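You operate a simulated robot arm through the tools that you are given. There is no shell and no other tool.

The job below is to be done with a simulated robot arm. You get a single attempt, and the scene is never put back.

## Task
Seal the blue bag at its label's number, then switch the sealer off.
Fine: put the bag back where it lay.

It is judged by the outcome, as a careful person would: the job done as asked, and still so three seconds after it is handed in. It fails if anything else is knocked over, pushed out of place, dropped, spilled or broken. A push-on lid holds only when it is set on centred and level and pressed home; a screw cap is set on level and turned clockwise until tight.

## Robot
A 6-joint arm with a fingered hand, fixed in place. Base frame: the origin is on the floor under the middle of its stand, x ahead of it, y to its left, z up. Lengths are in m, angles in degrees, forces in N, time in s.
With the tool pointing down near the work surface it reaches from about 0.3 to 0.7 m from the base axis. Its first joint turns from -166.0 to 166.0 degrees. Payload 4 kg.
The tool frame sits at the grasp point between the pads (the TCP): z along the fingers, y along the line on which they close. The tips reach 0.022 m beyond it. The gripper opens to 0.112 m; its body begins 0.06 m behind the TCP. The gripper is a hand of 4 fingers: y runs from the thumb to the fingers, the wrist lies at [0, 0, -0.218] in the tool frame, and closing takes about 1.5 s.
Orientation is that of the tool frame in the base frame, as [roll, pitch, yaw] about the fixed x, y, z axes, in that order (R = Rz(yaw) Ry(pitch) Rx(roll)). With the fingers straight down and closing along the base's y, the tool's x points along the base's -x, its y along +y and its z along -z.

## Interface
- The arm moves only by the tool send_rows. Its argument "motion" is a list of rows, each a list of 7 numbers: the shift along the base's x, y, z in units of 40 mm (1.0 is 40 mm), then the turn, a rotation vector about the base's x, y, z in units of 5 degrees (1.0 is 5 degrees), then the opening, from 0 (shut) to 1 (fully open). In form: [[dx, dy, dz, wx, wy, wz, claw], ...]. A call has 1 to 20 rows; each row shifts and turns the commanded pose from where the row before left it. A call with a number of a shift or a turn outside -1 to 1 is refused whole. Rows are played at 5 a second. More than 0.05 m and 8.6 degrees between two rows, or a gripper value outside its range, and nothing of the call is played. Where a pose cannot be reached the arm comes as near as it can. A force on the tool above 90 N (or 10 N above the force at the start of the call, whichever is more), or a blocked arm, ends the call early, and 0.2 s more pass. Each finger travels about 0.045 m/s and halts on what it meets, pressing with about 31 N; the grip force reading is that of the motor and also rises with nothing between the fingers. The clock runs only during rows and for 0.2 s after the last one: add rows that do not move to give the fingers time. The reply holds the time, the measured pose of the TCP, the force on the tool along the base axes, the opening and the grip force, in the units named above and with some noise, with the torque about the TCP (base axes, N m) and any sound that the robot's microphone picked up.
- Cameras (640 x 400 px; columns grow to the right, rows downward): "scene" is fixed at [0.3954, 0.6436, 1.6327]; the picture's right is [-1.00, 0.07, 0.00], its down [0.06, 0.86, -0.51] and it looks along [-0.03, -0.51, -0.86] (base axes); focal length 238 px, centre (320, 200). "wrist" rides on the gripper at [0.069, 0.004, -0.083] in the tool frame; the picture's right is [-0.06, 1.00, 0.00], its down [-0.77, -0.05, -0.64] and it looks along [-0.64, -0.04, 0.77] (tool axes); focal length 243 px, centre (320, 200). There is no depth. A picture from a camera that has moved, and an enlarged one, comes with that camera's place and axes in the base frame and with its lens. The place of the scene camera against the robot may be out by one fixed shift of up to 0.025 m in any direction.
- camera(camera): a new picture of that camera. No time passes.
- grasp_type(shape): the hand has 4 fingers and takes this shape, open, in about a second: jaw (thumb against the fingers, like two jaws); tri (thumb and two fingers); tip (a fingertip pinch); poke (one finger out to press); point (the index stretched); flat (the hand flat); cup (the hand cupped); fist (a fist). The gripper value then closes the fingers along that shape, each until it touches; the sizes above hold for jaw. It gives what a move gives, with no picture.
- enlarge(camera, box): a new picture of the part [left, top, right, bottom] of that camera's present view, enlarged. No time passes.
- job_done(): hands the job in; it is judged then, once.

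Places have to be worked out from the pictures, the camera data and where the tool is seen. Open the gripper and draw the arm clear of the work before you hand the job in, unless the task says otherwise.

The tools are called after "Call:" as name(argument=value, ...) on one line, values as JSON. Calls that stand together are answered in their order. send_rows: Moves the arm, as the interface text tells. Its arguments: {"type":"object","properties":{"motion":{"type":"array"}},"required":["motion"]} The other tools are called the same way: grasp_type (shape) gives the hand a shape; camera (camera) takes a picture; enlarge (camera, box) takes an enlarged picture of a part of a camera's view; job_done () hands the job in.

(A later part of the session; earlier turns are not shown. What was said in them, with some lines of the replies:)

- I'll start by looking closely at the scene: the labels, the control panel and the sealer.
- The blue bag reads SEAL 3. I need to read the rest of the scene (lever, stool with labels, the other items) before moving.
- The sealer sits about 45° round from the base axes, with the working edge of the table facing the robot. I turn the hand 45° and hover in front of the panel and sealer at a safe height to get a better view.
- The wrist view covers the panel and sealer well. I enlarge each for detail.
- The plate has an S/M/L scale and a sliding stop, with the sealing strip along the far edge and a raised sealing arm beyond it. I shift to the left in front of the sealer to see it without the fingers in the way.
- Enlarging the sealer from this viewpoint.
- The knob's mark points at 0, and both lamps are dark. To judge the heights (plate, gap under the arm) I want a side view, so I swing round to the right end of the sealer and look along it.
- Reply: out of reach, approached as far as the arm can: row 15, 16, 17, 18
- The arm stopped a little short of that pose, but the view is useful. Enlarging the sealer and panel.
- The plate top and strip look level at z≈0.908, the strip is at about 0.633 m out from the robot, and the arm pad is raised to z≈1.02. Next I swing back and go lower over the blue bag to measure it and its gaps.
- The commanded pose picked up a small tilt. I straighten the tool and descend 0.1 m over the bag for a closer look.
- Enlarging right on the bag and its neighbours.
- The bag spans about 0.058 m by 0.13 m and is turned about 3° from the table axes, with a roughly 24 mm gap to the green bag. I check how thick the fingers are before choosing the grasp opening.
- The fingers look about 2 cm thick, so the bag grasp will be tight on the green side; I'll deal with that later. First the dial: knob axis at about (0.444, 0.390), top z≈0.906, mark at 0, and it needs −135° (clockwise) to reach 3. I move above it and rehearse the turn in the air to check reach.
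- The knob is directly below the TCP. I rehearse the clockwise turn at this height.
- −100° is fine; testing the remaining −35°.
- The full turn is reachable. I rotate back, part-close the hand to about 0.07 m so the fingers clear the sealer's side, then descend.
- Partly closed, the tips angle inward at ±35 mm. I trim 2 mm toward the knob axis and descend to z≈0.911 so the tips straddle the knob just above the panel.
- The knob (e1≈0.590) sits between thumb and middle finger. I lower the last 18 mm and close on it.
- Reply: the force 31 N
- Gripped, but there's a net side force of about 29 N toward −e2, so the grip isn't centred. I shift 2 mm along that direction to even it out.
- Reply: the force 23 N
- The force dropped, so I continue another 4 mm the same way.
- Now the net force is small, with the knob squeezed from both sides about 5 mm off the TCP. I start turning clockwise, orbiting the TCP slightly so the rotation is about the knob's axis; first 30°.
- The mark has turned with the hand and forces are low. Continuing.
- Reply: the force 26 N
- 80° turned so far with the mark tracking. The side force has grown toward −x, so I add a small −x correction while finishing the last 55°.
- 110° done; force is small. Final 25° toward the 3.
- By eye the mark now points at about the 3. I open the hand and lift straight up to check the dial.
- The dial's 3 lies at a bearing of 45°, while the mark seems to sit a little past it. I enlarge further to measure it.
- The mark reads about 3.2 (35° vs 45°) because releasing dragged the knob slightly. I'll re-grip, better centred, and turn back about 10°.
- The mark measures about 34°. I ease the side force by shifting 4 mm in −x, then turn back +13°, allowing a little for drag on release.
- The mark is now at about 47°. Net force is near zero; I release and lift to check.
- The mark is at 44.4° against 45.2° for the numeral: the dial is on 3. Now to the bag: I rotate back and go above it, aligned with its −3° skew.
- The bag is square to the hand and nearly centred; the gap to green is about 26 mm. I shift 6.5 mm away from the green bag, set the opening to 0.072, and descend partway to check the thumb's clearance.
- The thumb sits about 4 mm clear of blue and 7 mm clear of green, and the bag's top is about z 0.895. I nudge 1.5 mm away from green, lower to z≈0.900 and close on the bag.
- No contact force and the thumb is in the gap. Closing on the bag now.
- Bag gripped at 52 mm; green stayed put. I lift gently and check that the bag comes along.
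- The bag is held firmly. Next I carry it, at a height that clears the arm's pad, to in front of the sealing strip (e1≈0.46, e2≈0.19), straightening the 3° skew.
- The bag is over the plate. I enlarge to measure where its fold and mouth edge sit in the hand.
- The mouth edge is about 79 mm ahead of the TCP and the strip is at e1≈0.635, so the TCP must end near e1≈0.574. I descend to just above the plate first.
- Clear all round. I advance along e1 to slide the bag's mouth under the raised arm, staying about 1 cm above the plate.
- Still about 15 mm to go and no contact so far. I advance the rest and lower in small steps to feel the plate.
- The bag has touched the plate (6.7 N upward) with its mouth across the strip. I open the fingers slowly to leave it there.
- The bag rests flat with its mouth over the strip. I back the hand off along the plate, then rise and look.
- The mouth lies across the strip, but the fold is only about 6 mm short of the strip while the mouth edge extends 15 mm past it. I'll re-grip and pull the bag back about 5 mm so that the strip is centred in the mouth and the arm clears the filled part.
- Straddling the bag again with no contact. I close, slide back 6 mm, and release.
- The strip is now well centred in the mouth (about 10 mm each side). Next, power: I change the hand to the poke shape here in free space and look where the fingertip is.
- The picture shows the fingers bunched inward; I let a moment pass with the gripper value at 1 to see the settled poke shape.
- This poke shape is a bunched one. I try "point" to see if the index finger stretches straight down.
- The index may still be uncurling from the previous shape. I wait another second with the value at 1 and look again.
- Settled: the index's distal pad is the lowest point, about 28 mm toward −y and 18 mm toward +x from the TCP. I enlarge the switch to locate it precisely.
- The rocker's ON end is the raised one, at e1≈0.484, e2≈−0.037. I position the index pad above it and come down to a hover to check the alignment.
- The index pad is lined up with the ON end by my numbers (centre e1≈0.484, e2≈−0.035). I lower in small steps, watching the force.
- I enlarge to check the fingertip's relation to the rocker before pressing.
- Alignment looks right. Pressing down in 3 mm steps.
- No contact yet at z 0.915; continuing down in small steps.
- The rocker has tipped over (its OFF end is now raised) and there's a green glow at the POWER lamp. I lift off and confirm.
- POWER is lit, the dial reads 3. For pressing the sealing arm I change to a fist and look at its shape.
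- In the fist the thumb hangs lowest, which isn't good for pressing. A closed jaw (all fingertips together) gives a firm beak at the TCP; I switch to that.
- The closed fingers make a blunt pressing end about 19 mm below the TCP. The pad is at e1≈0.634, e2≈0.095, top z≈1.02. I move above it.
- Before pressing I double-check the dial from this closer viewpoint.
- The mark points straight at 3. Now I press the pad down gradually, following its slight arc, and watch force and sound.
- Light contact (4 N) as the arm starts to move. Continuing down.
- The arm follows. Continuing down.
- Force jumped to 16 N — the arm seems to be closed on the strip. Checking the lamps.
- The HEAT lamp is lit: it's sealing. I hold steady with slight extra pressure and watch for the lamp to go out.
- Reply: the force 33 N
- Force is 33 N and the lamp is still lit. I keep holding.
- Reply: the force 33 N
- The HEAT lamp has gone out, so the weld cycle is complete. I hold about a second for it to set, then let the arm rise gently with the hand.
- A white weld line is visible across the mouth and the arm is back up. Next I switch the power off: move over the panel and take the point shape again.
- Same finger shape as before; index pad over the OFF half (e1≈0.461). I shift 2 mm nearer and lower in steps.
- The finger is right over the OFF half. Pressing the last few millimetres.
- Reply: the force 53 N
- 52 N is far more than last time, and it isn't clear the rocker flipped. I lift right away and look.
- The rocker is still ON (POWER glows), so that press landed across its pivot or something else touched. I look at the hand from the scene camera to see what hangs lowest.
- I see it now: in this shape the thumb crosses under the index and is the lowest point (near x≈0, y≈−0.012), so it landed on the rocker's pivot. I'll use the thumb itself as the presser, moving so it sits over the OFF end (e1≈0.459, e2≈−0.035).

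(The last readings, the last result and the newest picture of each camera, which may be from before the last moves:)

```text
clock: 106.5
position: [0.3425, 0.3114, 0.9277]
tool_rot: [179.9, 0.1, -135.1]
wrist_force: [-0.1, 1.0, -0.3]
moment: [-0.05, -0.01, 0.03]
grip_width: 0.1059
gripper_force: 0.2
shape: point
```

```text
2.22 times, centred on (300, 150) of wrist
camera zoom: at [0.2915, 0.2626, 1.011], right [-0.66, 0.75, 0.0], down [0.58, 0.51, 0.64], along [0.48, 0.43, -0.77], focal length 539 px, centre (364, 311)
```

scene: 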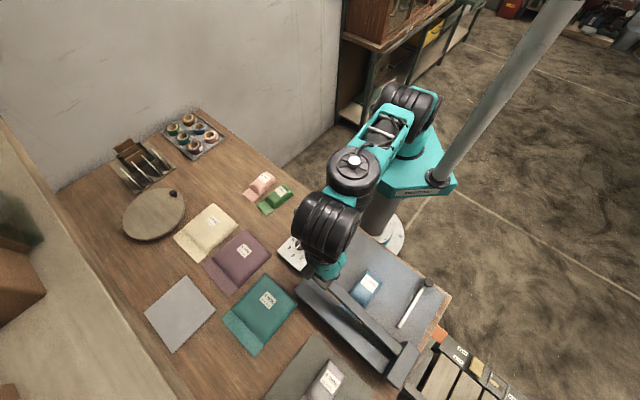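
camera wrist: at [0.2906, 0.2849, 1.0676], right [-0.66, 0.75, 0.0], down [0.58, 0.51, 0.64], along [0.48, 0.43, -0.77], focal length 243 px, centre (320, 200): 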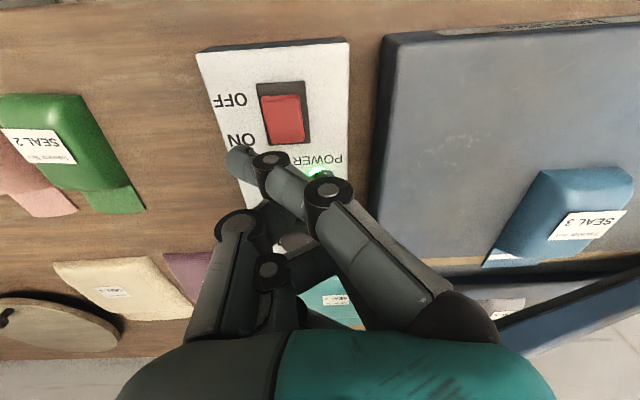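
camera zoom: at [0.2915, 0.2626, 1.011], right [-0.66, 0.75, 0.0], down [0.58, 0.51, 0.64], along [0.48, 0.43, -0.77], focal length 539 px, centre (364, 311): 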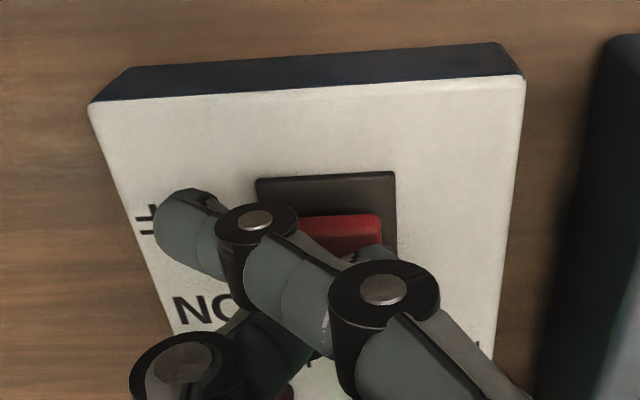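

The thumb tip is now over the OFF half. I press down in 3 mm steps.

Call:
send_rows(motion=[[0, 0, -0.08, 0, 0, 0, 1], [0, 0, -0.07, 0, 0, 0, 1], [0, 0, 0, 0, 0, 0, 1]])

Call:
enlarge(camera="wrist", box=[200, 60, 400, 240])

```text
clock: 107.3
position: [0.3428, 0.3092, 0.9233]
tool_rot: [179.9, 0.1, -135.1]
wrist_force: [0.6, -0.4, 0.5]
moment: [-0.01, 0.01, 0.02]
grip_width: 0.106
gripper_force: 0.1
shape: point
```

```text
2.22 times, centred on (300, 150) of wrist
camera zoom: at [0.2912, 0.2625, 1.0055], right [-0.66, 0.75, 0.0], down [0.58, 0.51, 0.64], along [0.48, 0.43, -0.77], focal length 539 px, centre (364, 311)
```

zoom: 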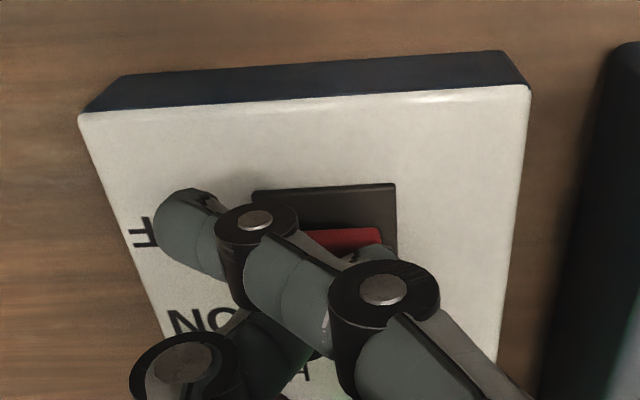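

No contact force yet; continuing.

Call:
send_rows(motion=[[0, 0, -0.07, 0, 0, 0, 1], [0, 0, -0.05, 0, 0, 0, 1], [0, 0, 0, 0, 0, 0, 1]])

Call:
enlarge(camera="scene", box=[290, 190, 360, 260])

```text
clock: 108.1
position: [0.3421, 0.3096, 0.9185]
tool_rot: [179.9, 0.1, -134.9]
wrist_force: [0.0, -0.6, 0.2]
moment: [-0.04, 0.02, 0.02]
grip_width: 0.1058
gripper_force: 0.0
shape: point
```

```text
5.71 times, centred on (325, 225) of scene
camera zoom: at [0.3954, 0.6436, 1.6327], right [-1.0, 0.07, 0.0], down [0.06, 0.86, -0.51], along [-0.03, -0.51, -0.86], focal length 1362 px, centre (291, 57)
```

zoom: 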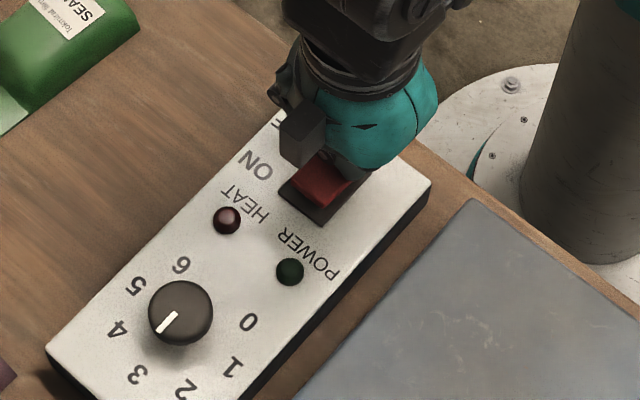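

The POWER lamp is out and the ON end of the rocker is raised: the sealer is off. I lift the hand and go to the jaw shape for the bag.

Call:
send_rows(motion=[[0, 0, 0.3, 0, 0, 0, 1], [0, 0, 0.6, 0, 0, 0, 1], [0, 0, 0.8, 0, 0, 0, 1], [0, 0, 0.8, 0, 0, 0, 1], [0, 0, 0.8, 0, 0, 0, 1], [0, 0, 0.6, 0, 0, 0, 1], [0, 0, 0, 0, 0, 0, 1]])

Call:
grasp_type(shape="jaw")

Call:
camera(camera="wrist")

Call:
enlarge(camera="scene", box=[270, 190, 430, 370])

```text
clock: 109.7
position: [0.3419, 0.3099, 1.0752]
tool_rot: [179.9, 0.2, -134.9]
wrist_force: [0.4, -0.2, 0.5]
moment: [0.01, 0.01, 0.02]
grip_width: 0.1062
gripper_force: 0.1
shape: point
```

```text
clock: 110.6
position: [0.343, 0.3109, 1.0739]
tool_rot: [179.8, 0.1, -135.0]
wrist_force: [1.0, 0.3, -0.6]
moment: [-0.01, 0.04, -0.02]
grip_width: 0.1117
gripper_force: 0.0
shape: jaw
```

```text
taken
camera wrist: at [0.2909, 0.2628, 1.1562], right [-0.66, 0.75, 0.0], down [0.58, 0.51, 0.64], along [0.48, 0.43, -0.77], focal length 243 px, centre (320, 200)
```

wrist: 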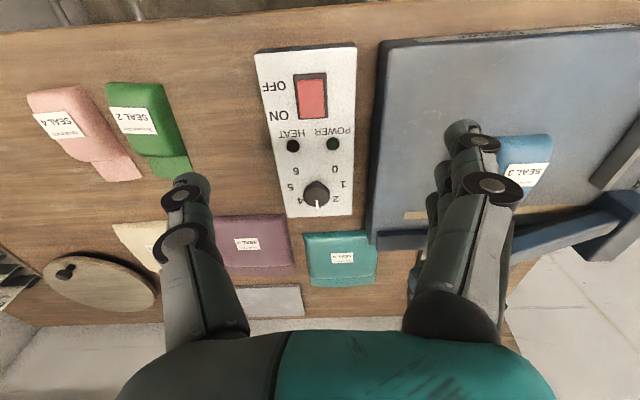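

```text
2.22 times, centred on (350, 280) of scene
camera zoom: at [0.3954, 0.6436, 1.6327], right [-1.0, 0.07, 0.0], down [0.06, 0.86, -0.51], along [-0.03, -0.51, -0.86], focal length 530 px, centre (253, 22)
```

zoom: 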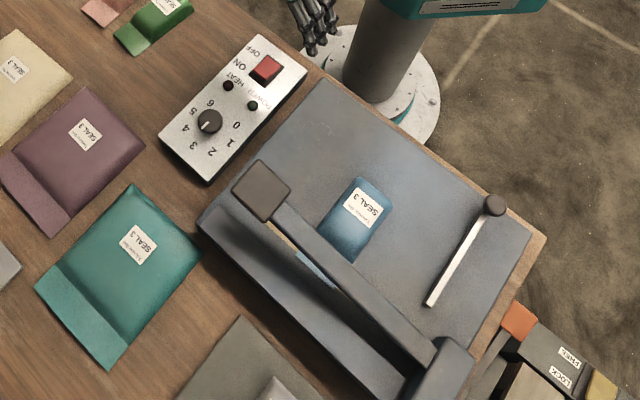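

Both lamps are out and everything else is in place. Now I go back over the plate to fetch the bag, with the hand opened to about 0.084 m.

Call:
send_rows(motion=[[-0.709, 0.553, 0, 0, 0, 0, 0.75], [-0.709, 0.553, 0, 0, 0, 0, 0.75], [-0.709, 0.553, 0, 0, 0, 0, 0.75], [-0.709, 0.553, 0, 0, 0, 0, 0.75], [-0.709, 0.553, 0, 0, 0, 0, 0.75], [-0.709, 0.553, 0, 0, 0, 0, 0.75], [0, 0, 0, 0, 0, 0, 0.75]])

Call:
camera(camera="wrist")

Call:
enlarge(camera="wrist", box=[220, 100, 420, 260])

```text
clock: 112.2
position: [0.172, 0.4434, 1.0731]
tool_rot: [179.9, 0.1, -134.9]
wrist_force: [-0.2, -0.6, 0.1]
moment: [0.0, -0.02, -0.03]
grip_width: 0.084
gripper_force: 0.1
shape: jaw
```

```text
taken
camera wrist: at [0.1208, 0.3955, 1.1563], right [-0.66, 0.75, 0.0], down [0.58, 0.51, 0.64], along [0.48, 0.43, -0.77], focal length 243 px, centre (320, 200)
```

wrist: 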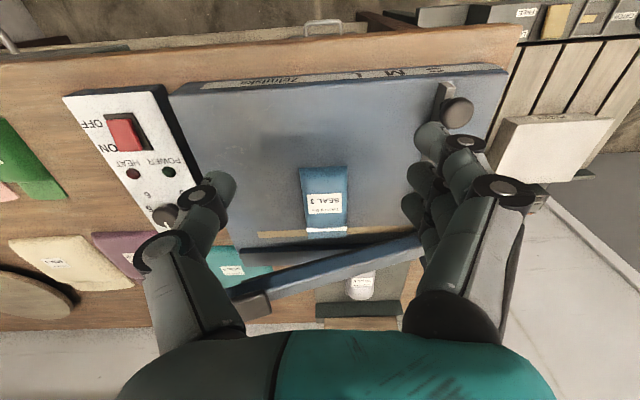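

```text
2.50 times, centred on (320, 180) of wrist
camera zoom: at [0.1208, 0.3955, 1.1563], right [-0.66, 0.75, 0.0], down [0.58, 0.51, 0.64], along [0.48, 0.43, -0.77], focal length 606 px, centre (320, 250)
```

zoom: 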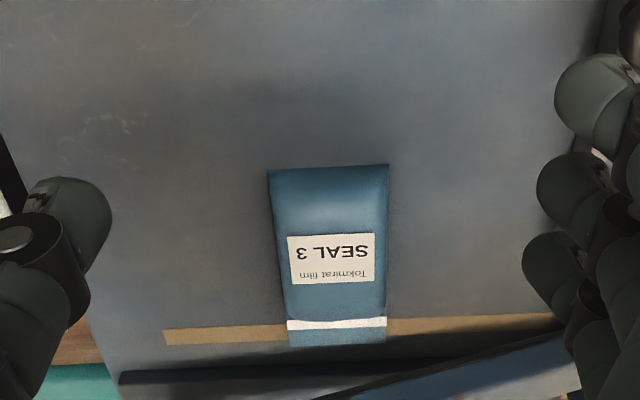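

The weld spans the whole mouth. I approach along the same safe path to straddle the bag at the same offset as the first grasp.

Call:
send_rows(motion=[[0.222, 0.278, -0.7, 0, 0, 0, 0.75], [0.25, 0.25, -0.8, 0, 0, 0, 0.75], [0.25, 0.25, -0.8, 0, 0, 0, 0.75], [0.35, 0.35, -0.54, 0, 0, 0, 0.75], [0.4, 0.4, -0.3, 0, 0, 0, 0.75], [0.4, 0.4, 0, 0, 0, 0, 0.75], [0.35, 0.35, 0, 0, 0, 0, 0.75], [0.12, 0.12, 0, 0, 0, 0, 0.75], [0, 0, 0, 0, 0, 0, 0.75]])

Call:
camera(camera="wrist")

```text
clock: 114.2
position: [0.2659, 0.539, 0.9494]
tool_rot: [179.8, 0.1, -135.1]
wrist_force: [0.4, 0.4, 0.4]
moment: [0.0, 0.0, 0.01]
grip_width: 0.0845
gripper_force: 0.0
shape: jaw
```

```text
taken
camera wrist: at [0.2145, 0.4913, 1.0314], right [-0.66, 0.75, 0.0], down [0.58, 0.51, 0.64], along [0.48, 0.43, -0.77], focal length 243 px, centre (320, 200)
```

wrist: 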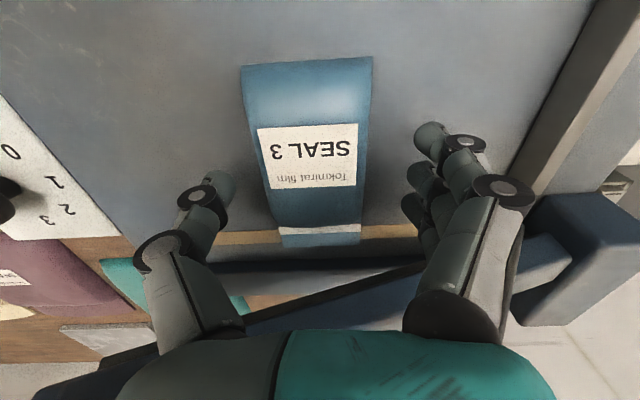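

Well aligned, nearly identical to the first grasp. I lower 2 mm and close.

Call:
send_rows(motion=[[0, 0, -0.055, 0, 0, 0, 0.6], [0, 0, 0, 0, 0, 0, 0.5], [0, 0, 0, 0, 0, 0, 0.4], [0, 0, 0, 0, 0, 0, 0.35], [0, 0, 0, 0, 0, 0, 0.35], [0, 0, 0, 0, 0, 0, 0.35], [0, 0, 0, 0, 0, 0, 0.35]])

Call:
camera(camera="wrist")

```text
clock: 115.8
position: [0.2659, 0.5378, 0.9466]
tool_rot: [-180.0, 0.1, -135.1]
wrist_force: [0.0, 0.3, -0.1]
moment: [0.02, 0.0, 0.02]
grip_width: 0.0518
gripper_force: 30.8
shape: jaw
```

```text
taken
camera wrist: at [0.2145, 0.4913, 1.0291], right [-0.66, 0.75, 0.0], down [0.58, 0.51, 0.64], along [0.48, 0.43, -0.77], focal length 243 px, centre (320, 200)
```

wrist: 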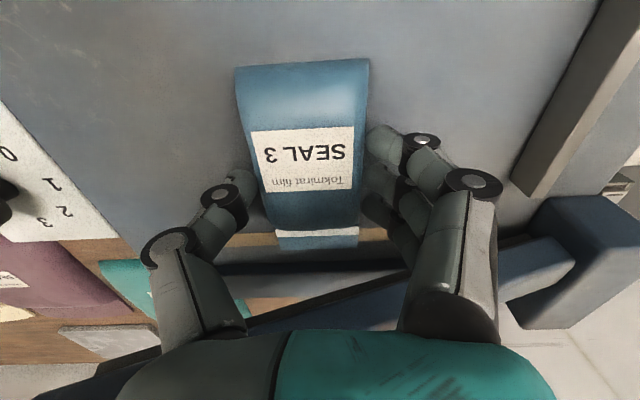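

Gripped in the same attitude as before. I lift 8 mm, draw it straight back from under the arm, then raise.

Call:
send_rows(motion=[[0, 0, 0.2, 0, 0, 0, 0.35], [-0.3, -0.3, 0, 0, 0, 0, 0.35], [-0.4, -0.4, 0, 0, 0, 0, 0.35], [-0.4, -0.4, 0, 0, 0, 0, 0.35], [-0.4, -0.4, 0.1, 0, 0, 0, 0.35], [-0.2, -0.2, 0.6, 0, 0, 0, 0.35], [-0.2, -0.2, 0.7, 0, 0, 0, 0.35], [0, 0, 0.7, 0, 0, 0, 0.35], [0, 0, 0.5, 0, 0, 0, 0.35], [0, 0, 0, 0, 0, 0, 0.35]])

Call:
camera(camera="wrist")

Call:
enlarge(camera="scene", box=[270, 190, 430, 370])

```text
clock: 118.0
position: [0.1915, 0.4632, 1.059]
tool_rot: [179.9, 0.1, -135.0]
wrist_force: [0.5, -0.1, -0.9]
moment: [0.0, 0.01, -0.02]
grip_width: 0.0518
gripper_force: 30.9
shape: jaw
```

```text
taken
camera wrist: at [0.1393, 0.4151, 1.1409], right [-0.66, 0.75, 0.0], down [0.58, 0.51, 0.64], along [0.48, 0.43, -0.77], focal length 243 px, centre (320, 200)
```

wrist: 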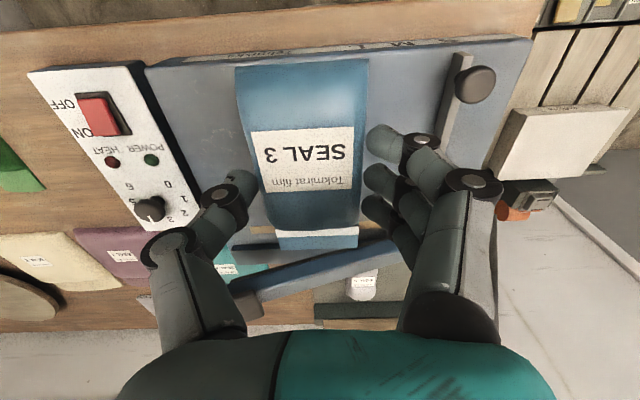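

```text
2.22 times, centred on (350, 280) of scene
camera zoom: at [0.3954, 0.6436, 1.6327], right [-1.0, 0.07, 0.0], down [0.06, 0.86, -0.51], along [-0.03, -0.51, -0.86], focal length 530 px, centre (253, 22)
```

zoom: 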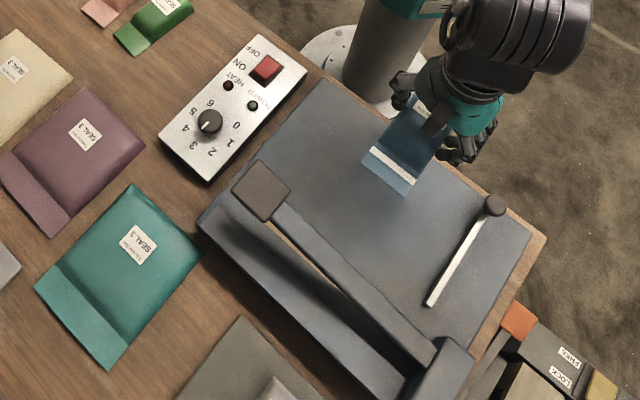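

The sealed bag is clear of the machine, with its attitude in the hand unchanged. I carry it back above its original spot, restoring the −3.3° skew.

Call:
send_rows(motion=[[0.673, -0.525, 0, 0, 0, -0.066, 0.35], [0.673, -0.525, 0, 0, 0, -0.066, 0.35], [0.673, -0.525, 0, 0, 0, -0.066, 0.35], [0.673, -0.525, 0, 0, 0, -0.066, 0.35], [0.673, -0.525, 0, 0, 0, -0.066, 0.35], [0.673, -0.525, 0, 0, 0, -0.066, 0.35], [0.673, -0.525, 0, 0, 0, -0.066, 0.35], [0.673, -0.525, 0, 0, 0, -0.066, 0.35], [0.673, -0.525, 0, 0, 0, -0.066, 0.35], [0.673, -0.525, 0, 0, 0, -0.066, 0.35], [0, 0, 0, 0, 0, 0, 0.35]])

Call:
camera(camera="wrist")

```text
clock: 120.4
position: [0.4588, 0.2524, 1.059]
tool_rot: [179.8, 0.2, -138.2]
wrist_force: [0.0, -0.7, -0.8]
moment: [0.02, -0.03, 0.05]
grip_width: 0.0519
gripper_force: 30.9
shape: jaw
```

```text
taken
camera wrist: at [0.4051, 0.2074, 1.1413], right [-0.62, 0.79, 0.0], down [0.6, 0.47, 0.64], along [0.51, 0.4, -0.77], focal length 243 px, centre (320, 200)
```

wrist: 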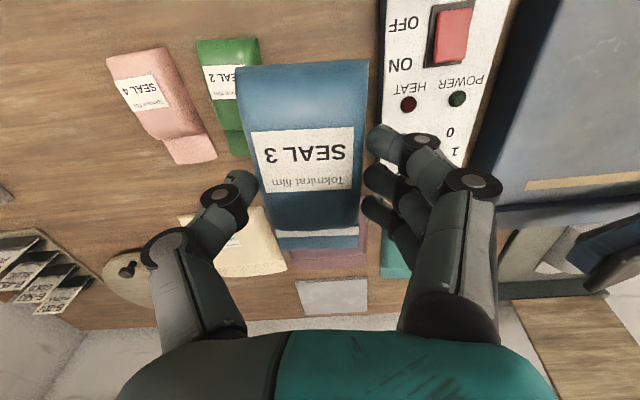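

Almost exactly over the original spot. I trim 2 mm and descend to just above the table.

Call:
send_rows(motion=[[0.042, 0.014, -0.8, 0, 0, 0, 0.35], [0, 0, -0.8, 0, 0, 0, 0.35], [0, 0, -0.8, 0, 0, 0, 0.35], [0, 0, -0.7, 0, 0, 0, 0.35], [0, 0, -0.4, 0, 0, 0, 0.35], [0, 0, -0.25, 0, 0, 0, 0.35], [0, 0, 0, 0, 0, 0, 0.35]])

Call:
camera(camera="wrist")

```text
clock: 122.0
position: [0.4613, 0.2527, 0.9069]
tool_rot: [179.8, 0.1, -138.3]
wrist_force: [-0.1, -0.2, -0.4]
moment: [-0.01, 0.0, 0.02]
grip_width: 0.0517
gripper_force: 31.5
shape: jaw
```

```text
taken
camera wrist: at [0.4069, 0.2088, 0.9906], right [-0.62, 0.79, 0.0], down [0.6, 0.47, 0.64], along [0.51, 0.4, -0.77], focal length 243 px, centre (320, 200)
```

wrist: 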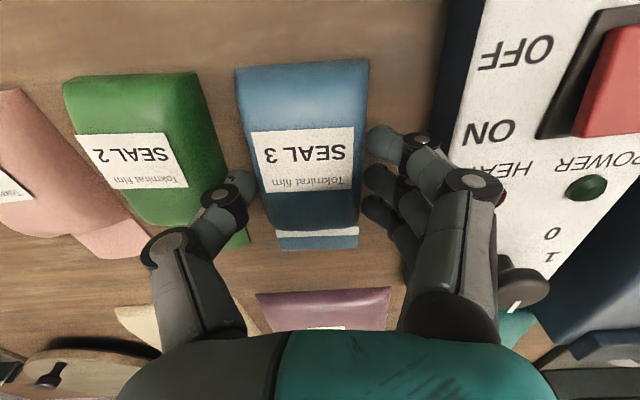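

No contact with green. I lower the last few millimetres onto the table.

Call:
send_rows(motion=[[0, 0, -0.08, 0, 0, 0, 0.35], [0, 0, -0.06, 0, 0, 0, 0.35], [0, 0, 0, 0, 0, 0, 0.35]])

```text
clock: 122.8
position: [0.4604, 0.2533, 0.9037]
tool_rot: [179.9, 0.1, -138.3]
wrist_force: [-1.1, 0.0, -0.7]
moment: [0.01, 0.01, 0.02]
grip_width: 0.052
gripper_force: 31.2
shape: jaw
```

Call:
send_rows(motion=[[0, 0, -0.05, 0, 0, 0, 0.35], [0, 0, -0.04, 0, 0, 0, 0.35], [0, 0, 0, 0, 0, 0, 0.35]])

```text
clock: 123.6
position: [0.4606, 0.2522, 0.8996]
tool_rot: [179.8, 0.1, -138.2]
wrist_force: [0.0, 0.5, -1.1]
moment: [0.03, 0.02, -0.02]
grip_width: 0.0518
gripper_force: 31.1
shape: jaw
```

Still no contact at z 0.8996; I go down another couple of millimetres.

Call:
send_rows(motion=[[0, 0, -0.03, 0, 0, 0, 0.35], [0, 0, -0.03, 0, 0, 0, 0.35], [0, 0, 0, 0, 0, 0, 0.35]])

Call:
enlarge(camera="wrist", box=[180, 50, 440, 260])

```text
clock: 124.4
position: [0.4615, 0.2531, 0.8972]
tool_rot: [179.9, 0.1, -138.3]
wrist_force: [0.2, -0.1, -0.9]
moment: [-0.03, 0.01, -0.01]
grip_width: 0.0516
gripper_force: 30.7
shape: jaw
```

```text
1.90 times, centred on (310, 155) of wrist
camera zoom: at [0.4068, 0.2087, 0.9794], right [-0.62, 0.79, 0.0], down [0.6, 0.47, 0.64], along [0.51, 0.4, -0.77], focal length 462 px, centre (339, 286)
```

zoom: 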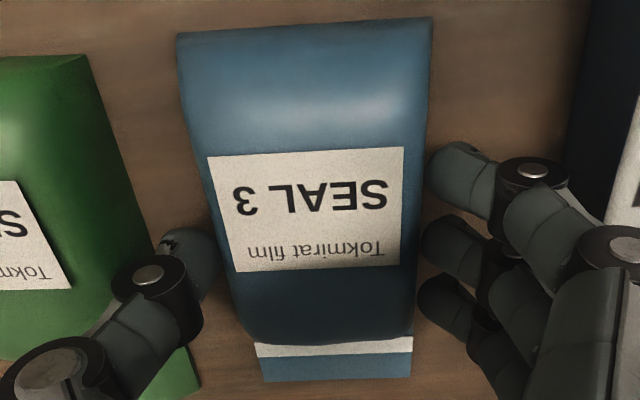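

Not touching yet. Another 2–3 mm in fine steps.

Call:
send_rows(motion=[[0, 0, -0.03, 0, 0, 0, 0.35], [0, 0, -0.02, 0, 0, 0, 0.35], [0, 0, 0, 0, 0, 0, 0.35]])

```text
clock: 125.2
position: [0.4619, 0.2529, 0.895]
tool_rot: [180.0, 0.2, -138.2]
wrist_force: [-1.6, -0.5, 14.1]
moment: [-0.08, -0.05, -0.02]
grip_width: 0.0517
gripper_force: 31.0
shape: jaw
```

The bag is down on the table (14 N). I release with only a small opening so the thumb doesn't reach green, then rise straight up.

Call:
send_rows(motion=[[0, 0, 0.02, 0, 0, 0, 0.48], [0, 0, 0, 0, 0, 0, 0.5], [0, 0, 0, 0, 0, 0, 0.52], [0, 0, 0, 0, 0, 0, 0.54], [0, 0, 0.05, 0, 0, 0, 0.55], [0, 0, 0.05, 0, 0, 0, 0.56], [0, 0, 0, 0, 0, 0, 0.56]])

Call:
enlarge(camera="wrist", box=[180, 50, 440, 260])

```text
clock: 126.8
position: [0.4606, 0.2538, 0.9001]
tool_rot: [-180.0, 0.2, -138.4]
wrist_force: [0.0, 0.7, -0.4]
moment: [0.01, 0.02, -0.01]
grip_width: 0.0621
gripper_force: 0.1
shape: jaw
```

```text
1.90 times, centred on (310, 155) of wrist
camera zoom: at [0.4067, 0.2089, 0.9821], right [-0.62, 0.79, 0.0], down [0.6, 0.47, 0.64], along [0.51, 0.4, -0.77], focal length 462 px, centre (339, 286)
```

zoom: 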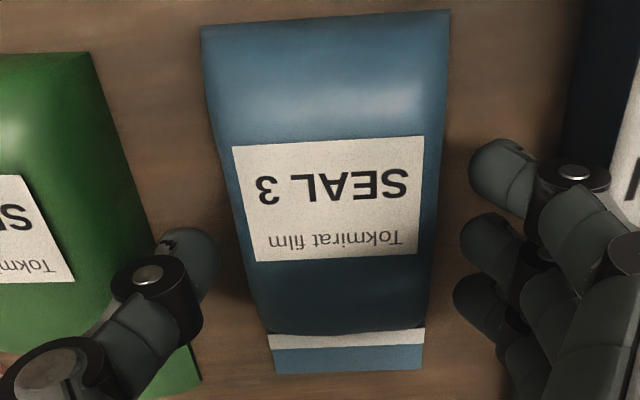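

The bag is down and free; it shifted only a few millimetres as the fingers opened. I rise straight up and look from the same viewpoint as before the grasp to compare.

Call:
send_rows(motion=[[0, 0, 0.15, 0, 0, 0, 0.56], [0, 0, 0.3, 0, 0, 0, 0.56], [0, 0, 0.5, 0, 0, 0, 0.56], [0, 0, 0.7, 0, 0, 0, 0.6], [0, 0, 0.7, 0, 0, 0, 0.6], [0, 0, 0.8, 0, 0, 0, 0.6], [0, 0, 0.75, 0, 0, 0, 0.6], [0, 0, 0, 0, 0, 0, 0.6]])

Call:
camera(camera="wrist")

Call:
enlarge(camera="wrist", box=[220, 0, 420, 130])

Call:
camera(camera="scene")

```text
clock: 128.6
position: [0.4604, 0.2533, 1.0557]
tool_rot: [180.0, 0.1, -138.3]
wrist_force: [0.3, -0.1, -0.5]
moment: [-0.02, -0.02, 0.01]
grip_width: 0.0667
gripper_force: 0.0
shape: jaw
```

```text
taken
camera wrist: at [0.4071, 0.2085, 1.1385], right [-0.62, 0.79, 0.0], down [0.6, 0.47, 0.64], along [0.51, 0.4, -0.77], focal length 243 px, centre (320, 200)
```

wrist: 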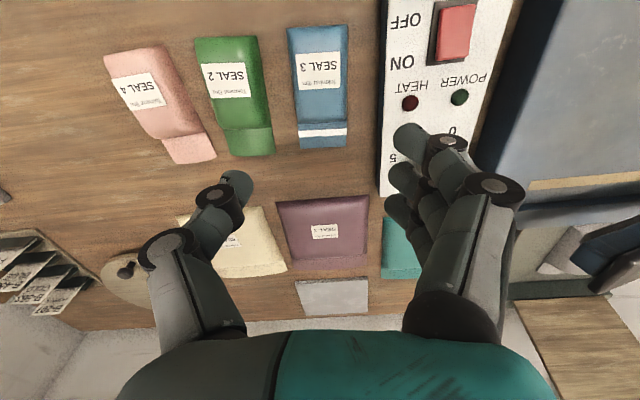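

```text
3.08 times, centred on (320, 65) of wrist
camera zoom: at [0.4071, 0.2085, 1.1385], right [-0.62, 0.79, 0.0], down [0.6, 0.47, 0.64], along [0.51, 0.4, -0.77], focal length 746 px, centre (320, 615)
```

zoom: 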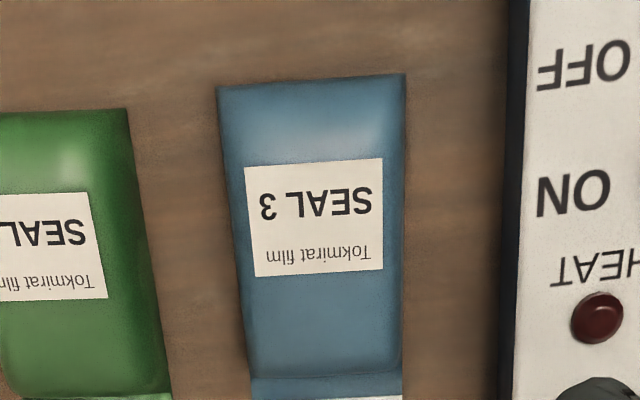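

```text
taken
```

scene: 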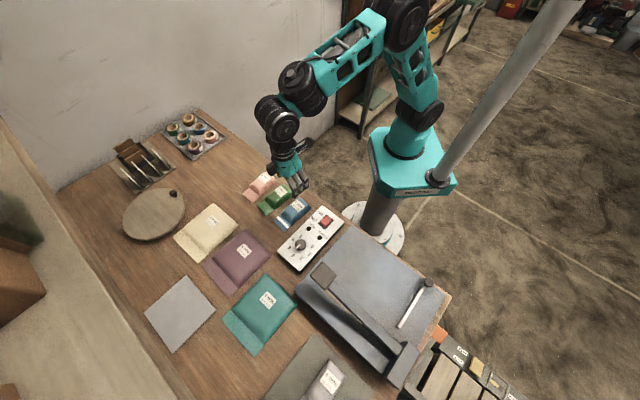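

The bag lies within about 5 mm of where it was, with green undisturbed, both lamps out and the arm up. I open the hand fully and withdraw well clear.

Call:
send_rows(motion=[[0, 0, 0.8, 0, 0, 0, 0.8], [0, 0, 0.8, 0, 0, 0, 1], [-0.3, -0.3, 0.8, 0, 0, 0, 1], [-0.5, -0.4, 0.7, 0, 0, 0, 1], [-0.5, -0.4, 0.6, 0, 0, 0, 1], [-0.5, -0.4, 0.4, 0, 0, 0, 1], [-0.4, -0.3, 0.2, 0, 0, 0, 1], [0, 0, 0, 0, 0, 0, 1]])

Call:
camera(camera="wrist")

Call:
enlarge(camera="scene", box=[240, 165, 380, 285])

Call:
camera(camera="scene")

```text
clock: 130.4
position: [0.373, 0.1807, 1.2265]
tool_rot: [179.9, 0.2, -138.4]
wrist_force: [0.0, -0.6, 0.3]
moment: [-0.01, -0.01, 0.03]
grip_width: 0.1118
gripper_force: 0.0
shape: jaw
```

```text
taken
camera wrist: at [0.318, 0.136, 1.3097], right [-0.62, 0.79, 0.0], down [0.6, 0.47, 0.64], along [0.51, 0.4, -0.77], focal length 243 px, centre (320, 200)
```

wrist: 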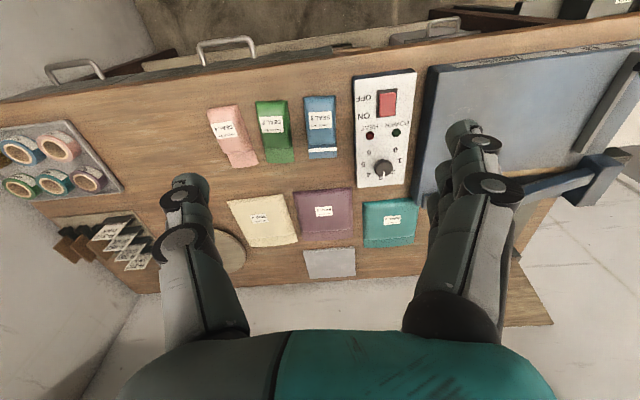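

```text
3.33 times, centred on (310, 225) of scene
camera zoom: at [0.3954, 0.6436, 1.6327], right [-1.0, 0.07, 0.0], down [0.06, 0.86, -0.51], along [-0.03, -0.51, -0.86], focal length 794 px, centre (353, 117)
```

zoom: 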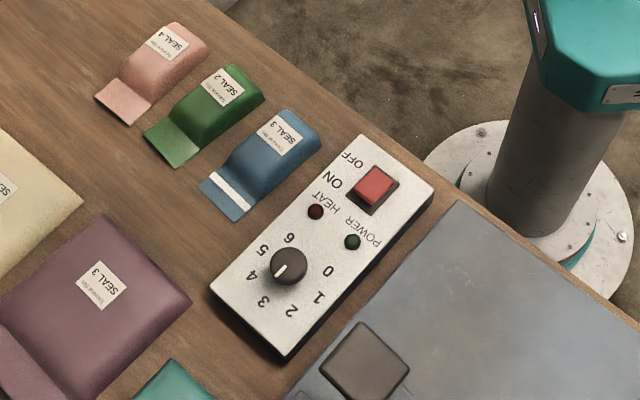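

```text
taken
```

scene: 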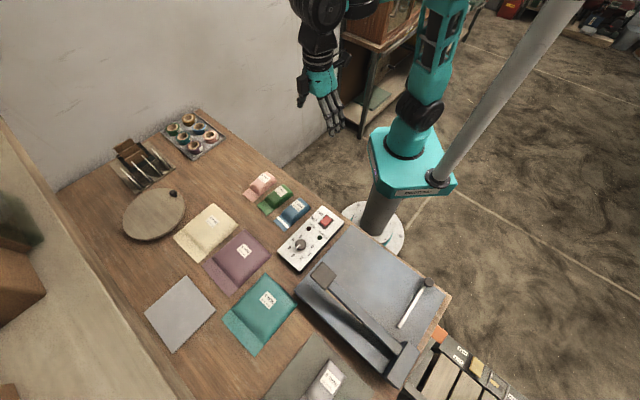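

The blue bag shows a weld line across its mouth and lies back in its row. The dial is on 3, the rocker is at OFF with both lamps out, and nothing else has moved. The hand is open and clear of the table, so I hand the job in.

Call:
job_done()

```text
The job is handed in.
```

The blue bag is sealed at setting 3, the number on its label. The sealer is switched off and the bag is back where it lay. I handed the job in but have not seen how it was judged.

- **Seal:** I held the sealing arm down until the HEAT lamp went out, then about a second longer. A white weld line runs across the full width of the bag's mouth.
- **Sealer:** the rocker is at OFF and both lamps are out. The dial is still on 3. My first attempt at switching off landed on the rocker's pivot at about 52 N and did nothing. The second one worked, and I saw no damage.
- **Bag position:** it lies within about 5 mm of its original spot, at nearly the same angle.
- **Everything else:** nothing else looked moved in the final pictures. The hand is open and clear of the table.
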